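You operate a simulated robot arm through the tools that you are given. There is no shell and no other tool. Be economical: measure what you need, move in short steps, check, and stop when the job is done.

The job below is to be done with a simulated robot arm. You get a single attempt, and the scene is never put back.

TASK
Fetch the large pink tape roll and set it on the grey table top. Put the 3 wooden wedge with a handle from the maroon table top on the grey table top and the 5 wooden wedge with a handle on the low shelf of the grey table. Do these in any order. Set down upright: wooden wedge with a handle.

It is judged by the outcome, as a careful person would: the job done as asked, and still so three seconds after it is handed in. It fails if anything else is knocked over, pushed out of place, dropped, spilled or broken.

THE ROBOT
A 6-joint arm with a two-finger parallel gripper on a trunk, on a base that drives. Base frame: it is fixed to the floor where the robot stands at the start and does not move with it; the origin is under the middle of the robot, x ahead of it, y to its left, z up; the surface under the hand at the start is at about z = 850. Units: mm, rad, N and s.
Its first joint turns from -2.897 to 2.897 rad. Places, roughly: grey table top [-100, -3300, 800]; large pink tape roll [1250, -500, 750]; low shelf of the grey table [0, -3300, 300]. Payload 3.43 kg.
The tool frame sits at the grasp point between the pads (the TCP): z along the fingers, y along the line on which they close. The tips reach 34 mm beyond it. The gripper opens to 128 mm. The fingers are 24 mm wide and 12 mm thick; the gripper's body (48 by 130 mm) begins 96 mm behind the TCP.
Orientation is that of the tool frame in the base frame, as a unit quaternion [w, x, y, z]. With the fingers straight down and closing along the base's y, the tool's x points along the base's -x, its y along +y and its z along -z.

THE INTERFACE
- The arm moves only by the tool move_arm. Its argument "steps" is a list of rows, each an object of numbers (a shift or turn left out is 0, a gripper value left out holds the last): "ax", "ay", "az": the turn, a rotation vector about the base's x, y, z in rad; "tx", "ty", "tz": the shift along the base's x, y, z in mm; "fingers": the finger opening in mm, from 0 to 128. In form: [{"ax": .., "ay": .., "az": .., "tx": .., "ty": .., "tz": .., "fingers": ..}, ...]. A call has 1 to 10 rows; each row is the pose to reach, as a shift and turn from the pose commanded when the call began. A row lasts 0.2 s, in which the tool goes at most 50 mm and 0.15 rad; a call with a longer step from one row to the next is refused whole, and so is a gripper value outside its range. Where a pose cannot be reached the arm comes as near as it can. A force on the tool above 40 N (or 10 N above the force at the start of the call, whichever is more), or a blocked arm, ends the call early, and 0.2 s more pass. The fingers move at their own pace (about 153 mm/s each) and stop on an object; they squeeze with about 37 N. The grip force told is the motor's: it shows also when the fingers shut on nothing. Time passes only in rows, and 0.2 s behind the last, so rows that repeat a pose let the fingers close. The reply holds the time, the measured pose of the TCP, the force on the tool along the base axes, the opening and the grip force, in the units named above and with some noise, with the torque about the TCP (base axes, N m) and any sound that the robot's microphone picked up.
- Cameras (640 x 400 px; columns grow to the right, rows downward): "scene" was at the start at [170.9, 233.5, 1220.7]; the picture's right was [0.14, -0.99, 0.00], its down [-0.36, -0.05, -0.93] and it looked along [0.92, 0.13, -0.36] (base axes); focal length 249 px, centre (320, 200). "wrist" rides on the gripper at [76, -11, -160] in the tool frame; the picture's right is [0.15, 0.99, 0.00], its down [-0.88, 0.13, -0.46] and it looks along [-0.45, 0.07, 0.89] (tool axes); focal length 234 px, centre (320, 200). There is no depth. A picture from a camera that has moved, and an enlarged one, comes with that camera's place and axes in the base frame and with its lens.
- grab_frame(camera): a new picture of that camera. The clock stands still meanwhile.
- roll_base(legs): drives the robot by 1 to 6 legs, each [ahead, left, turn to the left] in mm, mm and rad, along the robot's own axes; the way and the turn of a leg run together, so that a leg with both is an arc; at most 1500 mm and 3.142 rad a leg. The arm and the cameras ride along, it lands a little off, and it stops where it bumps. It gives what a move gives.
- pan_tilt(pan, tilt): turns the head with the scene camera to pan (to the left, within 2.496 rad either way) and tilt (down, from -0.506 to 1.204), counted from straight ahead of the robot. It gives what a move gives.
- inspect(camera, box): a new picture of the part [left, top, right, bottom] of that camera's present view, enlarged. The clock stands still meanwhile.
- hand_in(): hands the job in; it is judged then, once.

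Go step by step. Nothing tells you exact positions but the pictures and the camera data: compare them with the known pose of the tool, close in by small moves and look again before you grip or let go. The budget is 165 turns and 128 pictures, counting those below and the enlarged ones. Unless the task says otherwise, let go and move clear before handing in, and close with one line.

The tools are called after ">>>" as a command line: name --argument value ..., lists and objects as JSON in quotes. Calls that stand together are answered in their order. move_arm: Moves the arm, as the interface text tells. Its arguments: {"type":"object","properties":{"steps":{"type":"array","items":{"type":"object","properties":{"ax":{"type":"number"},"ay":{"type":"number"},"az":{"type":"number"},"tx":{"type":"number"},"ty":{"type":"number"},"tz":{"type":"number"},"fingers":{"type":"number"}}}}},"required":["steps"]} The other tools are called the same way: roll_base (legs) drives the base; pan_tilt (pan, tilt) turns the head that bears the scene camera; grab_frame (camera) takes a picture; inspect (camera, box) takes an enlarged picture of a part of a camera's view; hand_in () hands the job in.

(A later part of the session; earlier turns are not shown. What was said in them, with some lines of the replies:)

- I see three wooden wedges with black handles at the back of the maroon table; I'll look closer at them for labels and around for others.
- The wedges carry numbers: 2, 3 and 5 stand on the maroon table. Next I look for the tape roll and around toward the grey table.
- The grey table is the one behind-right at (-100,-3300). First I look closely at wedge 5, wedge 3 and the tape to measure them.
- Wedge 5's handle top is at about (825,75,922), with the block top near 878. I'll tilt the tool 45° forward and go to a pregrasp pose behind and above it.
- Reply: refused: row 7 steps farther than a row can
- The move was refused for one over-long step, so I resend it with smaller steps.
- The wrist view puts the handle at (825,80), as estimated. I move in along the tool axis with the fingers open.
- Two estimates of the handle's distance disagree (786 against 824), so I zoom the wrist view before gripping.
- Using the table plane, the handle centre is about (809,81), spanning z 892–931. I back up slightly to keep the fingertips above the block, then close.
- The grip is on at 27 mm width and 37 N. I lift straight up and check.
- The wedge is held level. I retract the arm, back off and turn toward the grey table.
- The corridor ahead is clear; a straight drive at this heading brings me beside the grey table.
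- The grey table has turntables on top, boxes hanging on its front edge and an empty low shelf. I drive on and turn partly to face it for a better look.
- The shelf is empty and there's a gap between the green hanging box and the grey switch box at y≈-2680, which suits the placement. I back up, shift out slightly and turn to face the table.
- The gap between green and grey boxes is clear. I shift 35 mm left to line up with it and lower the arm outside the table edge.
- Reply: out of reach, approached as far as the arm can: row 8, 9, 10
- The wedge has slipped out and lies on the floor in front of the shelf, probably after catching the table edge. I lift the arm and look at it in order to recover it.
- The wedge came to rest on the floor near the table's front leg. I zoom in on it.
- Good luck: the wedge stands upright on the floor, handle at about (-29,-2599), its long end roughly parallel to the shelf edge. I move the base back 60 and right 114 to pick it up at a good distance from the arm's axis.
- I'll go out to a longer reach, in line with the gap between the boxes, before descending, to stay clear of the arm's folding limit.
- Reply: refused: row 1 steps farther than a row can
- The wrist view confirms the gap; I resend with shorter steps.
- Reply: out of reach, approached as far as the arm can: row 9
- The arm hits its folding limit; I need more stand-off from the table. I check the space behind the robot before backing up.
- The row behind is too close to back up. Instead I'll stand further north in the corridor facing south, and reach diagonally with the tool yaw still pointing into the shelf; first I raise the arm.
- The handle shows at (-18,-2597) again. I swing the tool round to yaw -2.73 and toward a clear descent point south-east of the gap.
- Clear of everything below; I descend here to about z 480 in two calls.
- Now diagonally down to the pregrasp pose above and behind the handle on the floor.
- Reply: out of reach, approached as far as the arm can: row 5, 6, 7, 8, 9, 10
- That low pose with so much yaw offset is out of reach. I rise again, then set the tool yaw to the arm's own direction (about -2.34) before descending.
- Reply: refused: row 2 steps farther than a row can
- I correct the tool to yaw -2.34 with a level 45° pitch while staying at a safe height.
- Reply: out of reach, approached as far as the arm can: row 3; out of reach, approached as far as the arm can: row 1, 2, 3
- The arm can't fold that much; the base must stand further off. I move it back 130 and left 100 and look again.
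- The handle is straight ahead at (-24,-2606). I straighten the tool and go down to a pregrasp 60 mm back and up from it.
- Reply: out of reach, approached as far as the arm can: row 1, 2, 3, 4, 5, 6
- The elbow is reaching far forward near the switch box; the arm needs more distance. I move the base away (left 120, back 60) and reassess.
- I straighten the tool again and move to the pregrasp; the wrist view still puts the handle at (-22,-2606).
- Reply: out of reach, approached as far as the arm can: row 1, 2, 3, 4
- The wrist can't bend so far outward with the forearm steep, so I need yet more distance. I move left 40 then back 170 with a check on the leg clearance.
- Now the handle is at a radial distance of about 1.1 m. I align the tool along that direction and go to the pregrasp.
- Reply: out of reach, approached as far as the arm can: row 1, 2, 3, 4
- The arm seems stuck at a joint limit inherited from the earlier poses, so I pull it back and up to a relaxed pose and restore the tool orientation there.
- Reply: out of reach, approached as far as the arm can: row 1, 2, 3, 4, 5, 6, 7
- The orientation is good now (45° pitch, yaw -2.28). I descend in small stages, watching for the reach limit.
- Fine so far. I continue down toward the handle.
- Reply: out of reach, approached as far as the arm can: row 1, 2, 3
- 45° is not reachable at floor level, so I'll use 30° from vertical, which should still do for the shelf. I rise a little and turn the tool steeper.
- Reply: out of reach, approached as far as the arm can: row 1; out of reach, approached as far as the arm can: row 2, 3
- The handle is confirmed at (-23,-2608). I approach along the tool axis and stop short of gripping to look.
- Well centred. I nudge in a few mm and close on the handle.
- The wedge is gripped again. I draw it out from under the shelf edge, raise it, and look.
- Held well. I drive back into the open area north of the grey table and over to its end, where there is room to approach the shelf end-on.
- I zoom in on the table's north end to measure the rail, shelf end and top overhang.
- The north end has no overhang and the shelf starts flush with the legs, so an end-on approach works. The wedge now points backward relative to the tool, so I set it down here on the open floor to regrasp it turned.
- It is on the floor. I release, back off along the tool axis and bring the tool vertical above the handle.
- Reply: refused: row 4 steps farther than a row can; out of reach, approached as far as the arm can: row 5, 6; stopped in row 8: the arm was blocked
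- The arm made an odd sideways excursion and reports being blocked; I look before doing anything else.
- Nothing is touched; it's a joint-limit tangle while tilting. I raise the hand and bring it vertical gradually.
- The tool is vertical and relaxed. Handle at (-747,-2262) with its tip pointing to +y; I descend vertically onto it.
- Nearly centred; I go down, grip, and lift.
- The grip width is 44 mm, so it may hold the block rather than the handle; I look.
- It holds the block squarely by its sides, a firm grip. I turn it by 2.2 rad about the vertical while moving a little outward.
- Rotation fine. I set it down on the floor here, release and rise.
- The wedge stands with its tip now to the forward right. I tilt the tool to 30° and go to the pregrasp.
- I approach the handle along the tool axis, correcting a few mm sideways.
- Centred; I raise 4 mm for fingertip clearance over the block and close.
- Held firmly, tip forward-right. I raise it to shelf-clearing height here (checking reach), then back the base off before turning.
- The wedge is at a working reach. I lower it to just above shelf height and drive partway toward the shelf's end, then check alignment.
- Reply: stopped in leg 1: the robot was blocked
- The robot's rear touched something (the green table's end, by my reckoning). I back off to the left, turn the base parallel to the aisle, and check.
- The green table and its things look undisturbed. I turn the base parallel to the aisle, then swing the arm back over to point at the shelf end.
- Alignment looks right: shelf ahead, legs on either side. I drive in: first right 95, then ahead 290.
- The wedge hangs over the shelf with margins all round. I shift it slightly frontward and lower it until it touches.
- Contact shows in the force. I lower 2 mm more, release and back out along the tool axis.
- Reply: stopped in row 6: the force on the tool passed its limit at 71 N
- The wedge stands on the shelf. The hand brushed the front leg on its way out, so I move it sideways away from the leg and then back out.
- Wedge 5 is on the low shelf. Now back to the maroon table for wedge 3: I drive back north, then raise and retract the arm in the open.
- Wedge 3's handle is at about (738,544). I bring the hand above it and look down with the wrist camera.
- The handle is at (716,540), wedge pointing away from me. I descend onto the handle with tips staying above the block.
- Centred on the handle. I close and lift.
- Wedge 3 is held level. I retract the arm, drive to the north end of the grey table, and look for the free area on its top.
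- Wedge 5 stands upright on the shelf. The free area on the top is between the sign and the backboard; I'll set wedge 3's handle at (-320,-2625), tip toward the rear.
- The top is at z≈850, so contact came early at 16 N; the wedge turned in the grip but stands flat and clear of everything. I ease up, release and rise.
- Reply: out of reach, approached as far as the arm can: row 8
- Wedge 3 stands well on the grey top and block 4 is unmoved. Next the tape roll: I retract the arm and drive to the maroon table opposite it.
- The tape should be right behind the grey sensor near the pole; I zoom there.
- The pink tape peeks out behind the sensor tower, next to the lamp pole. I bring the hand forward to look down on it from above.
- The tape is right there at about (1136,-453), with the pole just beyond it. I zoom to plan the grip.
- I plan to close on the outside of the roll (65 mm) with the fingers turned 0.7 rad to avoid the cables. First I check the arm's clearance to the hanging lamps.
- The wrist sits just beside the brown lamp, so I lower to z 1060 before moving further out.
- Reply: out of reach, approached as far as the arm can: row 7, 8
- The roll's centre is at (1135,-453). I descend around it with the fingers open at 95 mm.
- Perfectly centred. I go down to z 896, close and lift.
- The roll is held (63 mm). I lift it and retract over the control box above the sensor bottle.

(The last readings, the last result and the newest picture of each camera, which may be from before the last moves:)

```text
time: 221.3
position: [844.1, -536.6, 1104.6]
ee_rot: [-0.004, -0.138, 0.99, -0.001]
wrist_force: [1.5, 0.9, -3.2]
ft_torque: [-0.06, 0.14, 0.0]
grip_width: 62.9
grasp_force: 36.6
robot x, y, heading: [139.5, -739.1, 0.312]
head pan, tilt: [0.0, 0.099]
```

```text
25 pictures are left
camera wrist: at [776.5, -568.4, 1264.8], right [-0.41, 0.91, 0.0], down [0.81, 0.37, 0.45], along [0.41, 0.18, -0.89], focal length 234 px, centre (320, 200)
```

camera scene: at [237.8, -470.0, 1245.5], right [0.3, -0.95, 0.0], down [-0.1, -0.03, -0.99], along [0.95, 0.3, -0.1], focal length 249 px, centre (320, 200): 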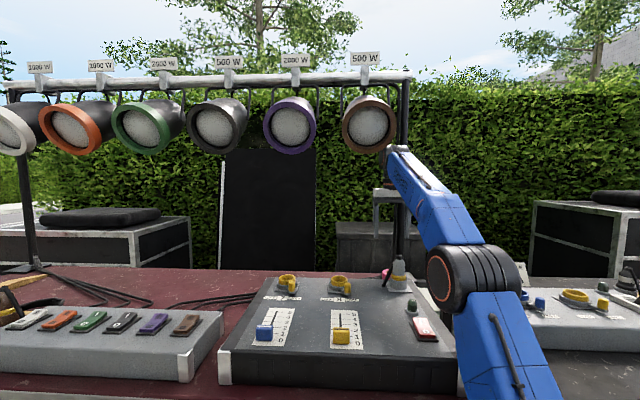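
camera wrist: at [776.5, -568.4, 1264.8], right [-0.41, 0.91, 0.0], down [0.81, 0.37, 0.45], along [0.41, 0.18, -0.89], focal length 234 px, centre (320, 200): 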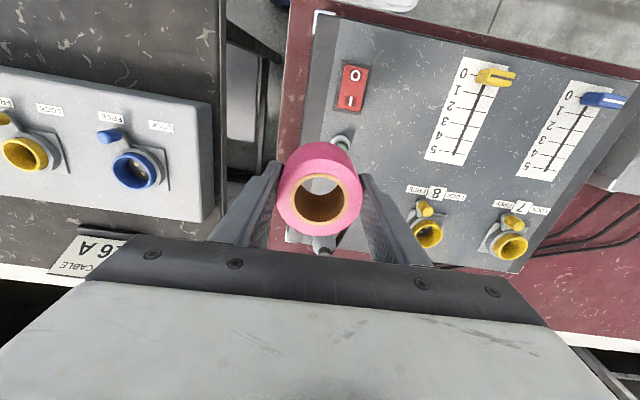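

I retract further and drive back along the same route to the grey table's north end.

>>> move_arm --steps '[{"tx": -32, "ty": -17, "tz": 15}, {"tx": -64, "ty": -34, "tz": 30}, {"tx": -96, "ty": -50, "tz": 45}]'

>>> roll_base --legs '[[-230, 0, 0], [0, -716, 0], [0, 0, -1.65], [0, -470, 0]]'

>>> pan_tilt --pan -0.25 --tilt 0.5

>>> grab_frame --camera "scene"

```text
time: 222.1
position: [748.2, -586.1, 1148.8]
ee_rot: [-0.001, -0.138, 0.99, -0.001]
wrist_force: [1.0, -0.2, -2.2]
ft_torque: [-0.03, 0.08, 0.02]
grip_width: 63.2
grasp_force: 36.7
robot x, y, heading: [133.5, -739.7, 0.311]
head pan, tilt: [0.0, 0.099]
```

```text
time: 233.8
position: [-215.6, -2218.9, 1149.2]
ee_rot: [-0.001, 0.632, 0.775, 0.001]
wrist_force: [-0.4, -0.3, -1.6]
ft_torque: [-0.02, -0.02, 0.02]
grip_width: 61.9
grasp_force: 36.6
robot x, y, heading: [-325.4, -1599.6, -1.335]
head pan, tilt: [0.0, 0.099]
```

```text
time: 234.7
position: [-216.0, -2218.6, 1149.9]
ee_rot: [-0.001, 0.631, 0.775, 0.001]
wrist_force: [-0.2, -0.3, -1.5]
ft_torque: [0.02, 0.0, 0.01]
grip_width: 61.8
grasp_force: 36.6
robot x, y, heading: [-321.9, -1600.0, -1.331]
head pan, tilt: [-0.25, 0.499]
```

```text
24 pictures are left
camera scene: at [-92.3, -1716.5, 1208.6], right [-1.0, 0.01, 0.0], down [0.01, 0.48, -0.88], along [-0.01, -0.88, -0.48], focal length 249 px, centre (320, 200)
```

scene: 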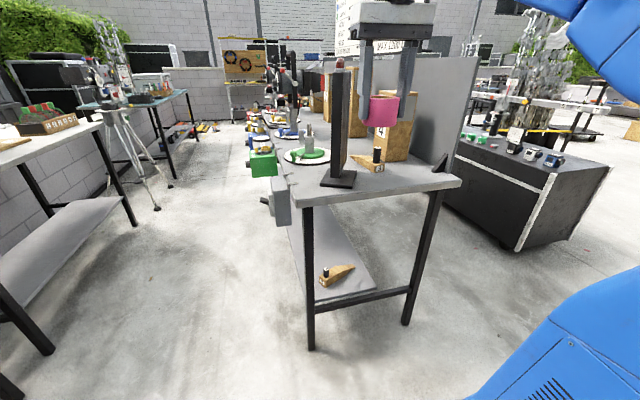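

Both wedges still stand as placed. I bring the tape roll over the free spot at about (-415,-2550), west of wedge 3.

>>> move_arm --steps '[{"tx": -40, "ty": -25}, {"tx": -80, "ty": -50}, {"tx": -120, "ty": -75}, {"tx": -160, "ty": -100}, {"tx": -199, "ty": -125}, {"tx": -199, "ty": -170, "tz": -20}, {"tx": -199, "ty": -213, "tz": -40}, {"tx": -199, "ty": -255, "tz": -60}, {"tx": -199, "ty": -295, "tz": -85}, {"tx": -199, "ty": -331, "tz": -115}]'

>>> grab_frame --camera "wrist"

>>> inspect --camera "scene" --box '[280, 90, 480, 220]'

```text
time: 236.9
position: [-413.4, -2548.0, 1036.3]
ee_rot: [-0.001, 0.631, 0.776, 0.0]
wrist_force: [0.2, 0.5, -0.2]
ft_torque: [-0.12, -0.01, -0.02]
grip_width: 61.6
grasp_force: 36.9
robot x, y, heading: [-318.9, -1599.6, -1.333]
head pan, tilt: [-0.25, 0.499]
```

```text
23 pictures are left
camera wrist: at [-438.9, -2477.1, 1196.7], right [0.94, 0.34, 0.0], down [0.31, -0.84, 0.45], along [0.16, -0.43, -0.89], focal length 234 px, centre (320, 200)
```

wrist: 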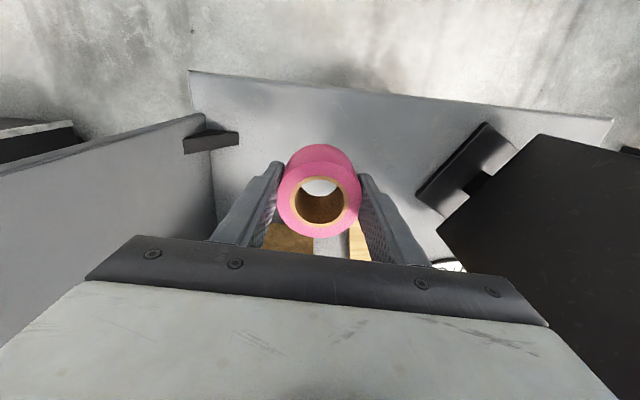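

```text
3.08 times, centred on (380, 155) of scene
camera zoom: at [-92.4, -1716.0, 1208.6], right [-1.0, 0.01, 0.0], down [0.01, 0.48, -0.88], along [-0.01, -0.88, -0.48], focal length 767 px, centre (135, 338)
```

zoom: 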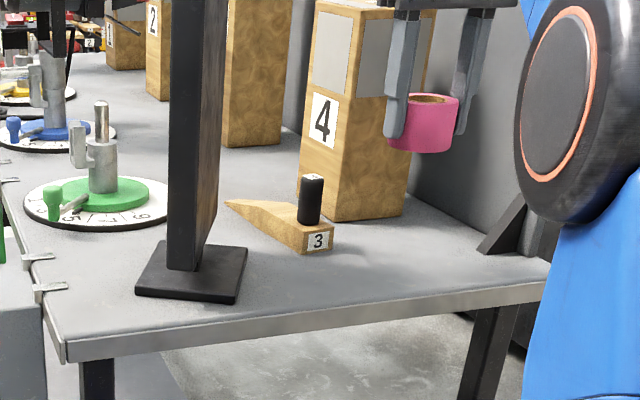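

The spot below is clear (bracket at x≈-520, wedge at x≈-340). I lower the roll gently.

>>> move_arm --steps '[{"tz": -45}, {"tz": -90}, {"tz": -120}, {"tz": -132}, {"tz": -136}, {"tz": -138}]'

>>> inspect --camera "scene" --box '[280, 90, 480, 220]'

```text
time: 238.3
position: [-416.2, -2551.1, 896.3]
ee_rot: [-0.001, 0.632, 0.775, 0.001]
wrist_force: [0.1, -0.4, -1.0]
ft_torque: [-0.01, 0.0, -0.01]
grip_width: 61.4
grasp_force: 36.7
robot x, y, heading: [-320.3, -1601.4, -1.335]
head pan, tilt: [-0.25, 0.499]
```

```text
3.08 times, centred on (380, 155) of scene
camera zoom: at [-92.4, -1716.6, 1208.5], right [-1.0, 0.01, 0.0], down [0.01, 0.48, -0.88], along [-0.01, -0.88, -0.48], focal length 767 px, centre (135, 338)
```

zoom: 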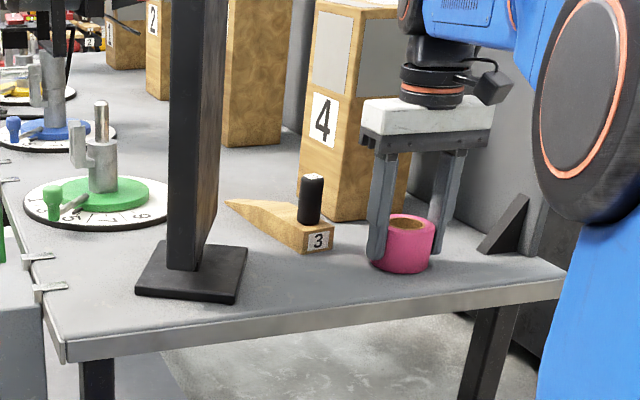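

It's just at the surface; I lower by millimetres until it touches.

>>> move_arm --steps '[{"tz": -1}, {"tz": -2}, {"tz": -3}, {"tz": -3}]'

```text
time: 239.3
position: [-415.0, -2550.2, 893.7]
ee_rot: [0.0, 0.632, 0.775, -0.001]
wrist_force: [-6.1, -4.5, 23.9]
ft_torque: [0.32, 0.31, 0.16]
grip_width: 61.3
grasp_force: 37.4
robot x, y, heading: [-324.2, -1598.5, -1.331]
head pan, tilt: [-0.25, 0.499]
```

Firm contact. I ease up 1 mm, release and rise straight up.

>>> move_arm --steps '[{"tz": 1.5}, {"tz": 1.5}, {"tz": 1.5, "fingers": 80}, {"tz": 1.5, "fingers": 80}, {"tz": 1.5, "fingers": 80}, {"tz": 40}, {"tz": 85}, {"tz": 130}, {"tz": 170}]'

>>> move_arm --steps '[{"ty": 45}, {"ty": 90, "tx": 10}, {"ty": 135, "tx": 20}, {"ty": 180, "tx": 30}, {"ty": 225, "tx": 40}, {"ty": 270, "tx": 50, "tz": 20}]'

>>> grab_frame --camera "scene"

>>> inspect --camera "scene" --box '[270, 100, 470, 310]'

```text
time: 241.3
position: [-414.6, -2548.9, 1063.4]
ee_rot: [-0.001, 0.632, 0.775, 0.002]
wrist_force: [0.7, -0.1, -0.8]
ft_torque: [0.01, -0.02, -0.03]
grip_width: 80.0
grasp_force: 0.1
robot x, y, heading: [-324.1, -1600.2, -1.337]
head pan, tilt: [-0.25, 0.499]
```

```text
refused: row 6 steps farther than a row can; nothing moved
```

```text
20 pictures are left
camera scene: at [-92.4, -1716.5, 1208.5], right [-1.0, 0.01, 0.0], down [0.01, 0.48, -0.88], along [-0.01, -0.88, -0.48], focal length 249 px, centre (320, 200)
```

scene: 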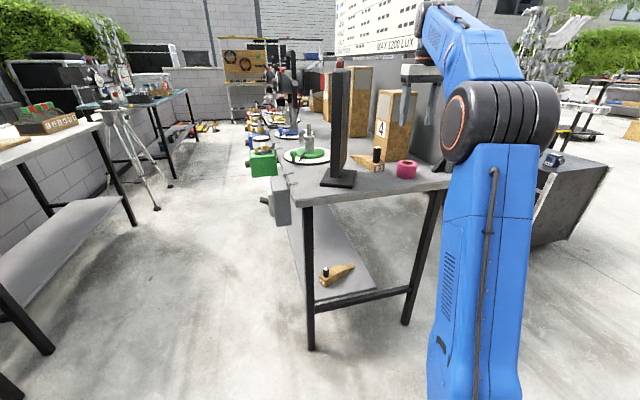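

```text
1.90 times, centred on (370, 205) of scene
camera zoom: at [-92.4, -1716.5, 1208.5], right [-1.0, 0.01, 0.0], down [0.01, 0.48, -0.88], along [-0.01, -0.88, -0.48], focal length 475 px, centre (225, 190)
```

zoom: 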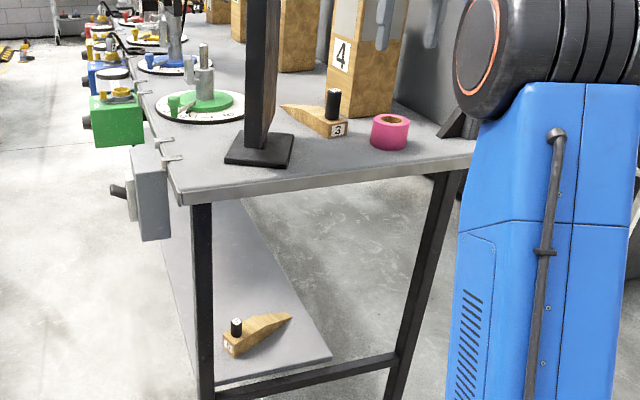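

All three items are in place. I retract the arm clear of the table.

>>> move_arm --steps '[{"ty": 45, "tz": 10}, {"ty": 88, "tx": 10, "tz": 20}, {"ty": 131, "tx": 20, "tz": 30}, {"ty": 174, "tx": 30, "tz": 40}, {"ty": 217, "tx": 40, "tz": 50}, {"ty": 260, "tx": 50, "tz": 60}]'

>>> grab_frame --camera "scene"

```text
time: 242.7
position: [-364.1, -2290.9, 1123.2]
ee_rot: [-0.002, 0.632, 0.775, 0.001]
wrist_force: [-0.5, -0.8, -0.9]
ft_torque: [0.11, 0.01, 0.0]
grip_width: 80.1
grasp_force: 0.1
robot x, y, heading: [-320.1, -1598.9, -1.333]
head pan, tilt: [-0.25, 0.499]
```

```text
18 pictures are left
camera scene: at [-92.5, -1717.0, 1208.5], right [-1.0, 0.01, 0.0], down [0.01, 0.48, -0.88], along [-0.01, -0.88, -0.48], focal length 249 px, centre (320, 200)
```

scene: 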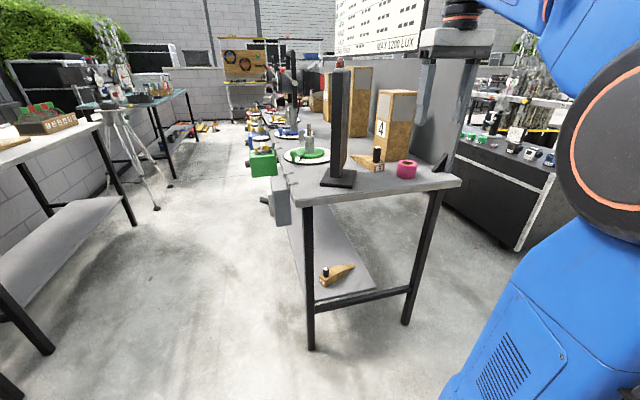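

The tape roll and wedge 3 stand on the grey top, wedge 5 stands on the low shelf, and the arm is clear, so I hand in.

>>> hand_in

```text
The job is handed in.
```

The job is handed in: the pink tape roll and wedge 3 are on the grey table top and wedge 5 is on its low shelf, both wedges upright, but I dropped wedge 5 to the floor once on the way, bumped a table leg and the green table, and wedge 3 turned in the grip near block 4; my pictures show nothing else moved.
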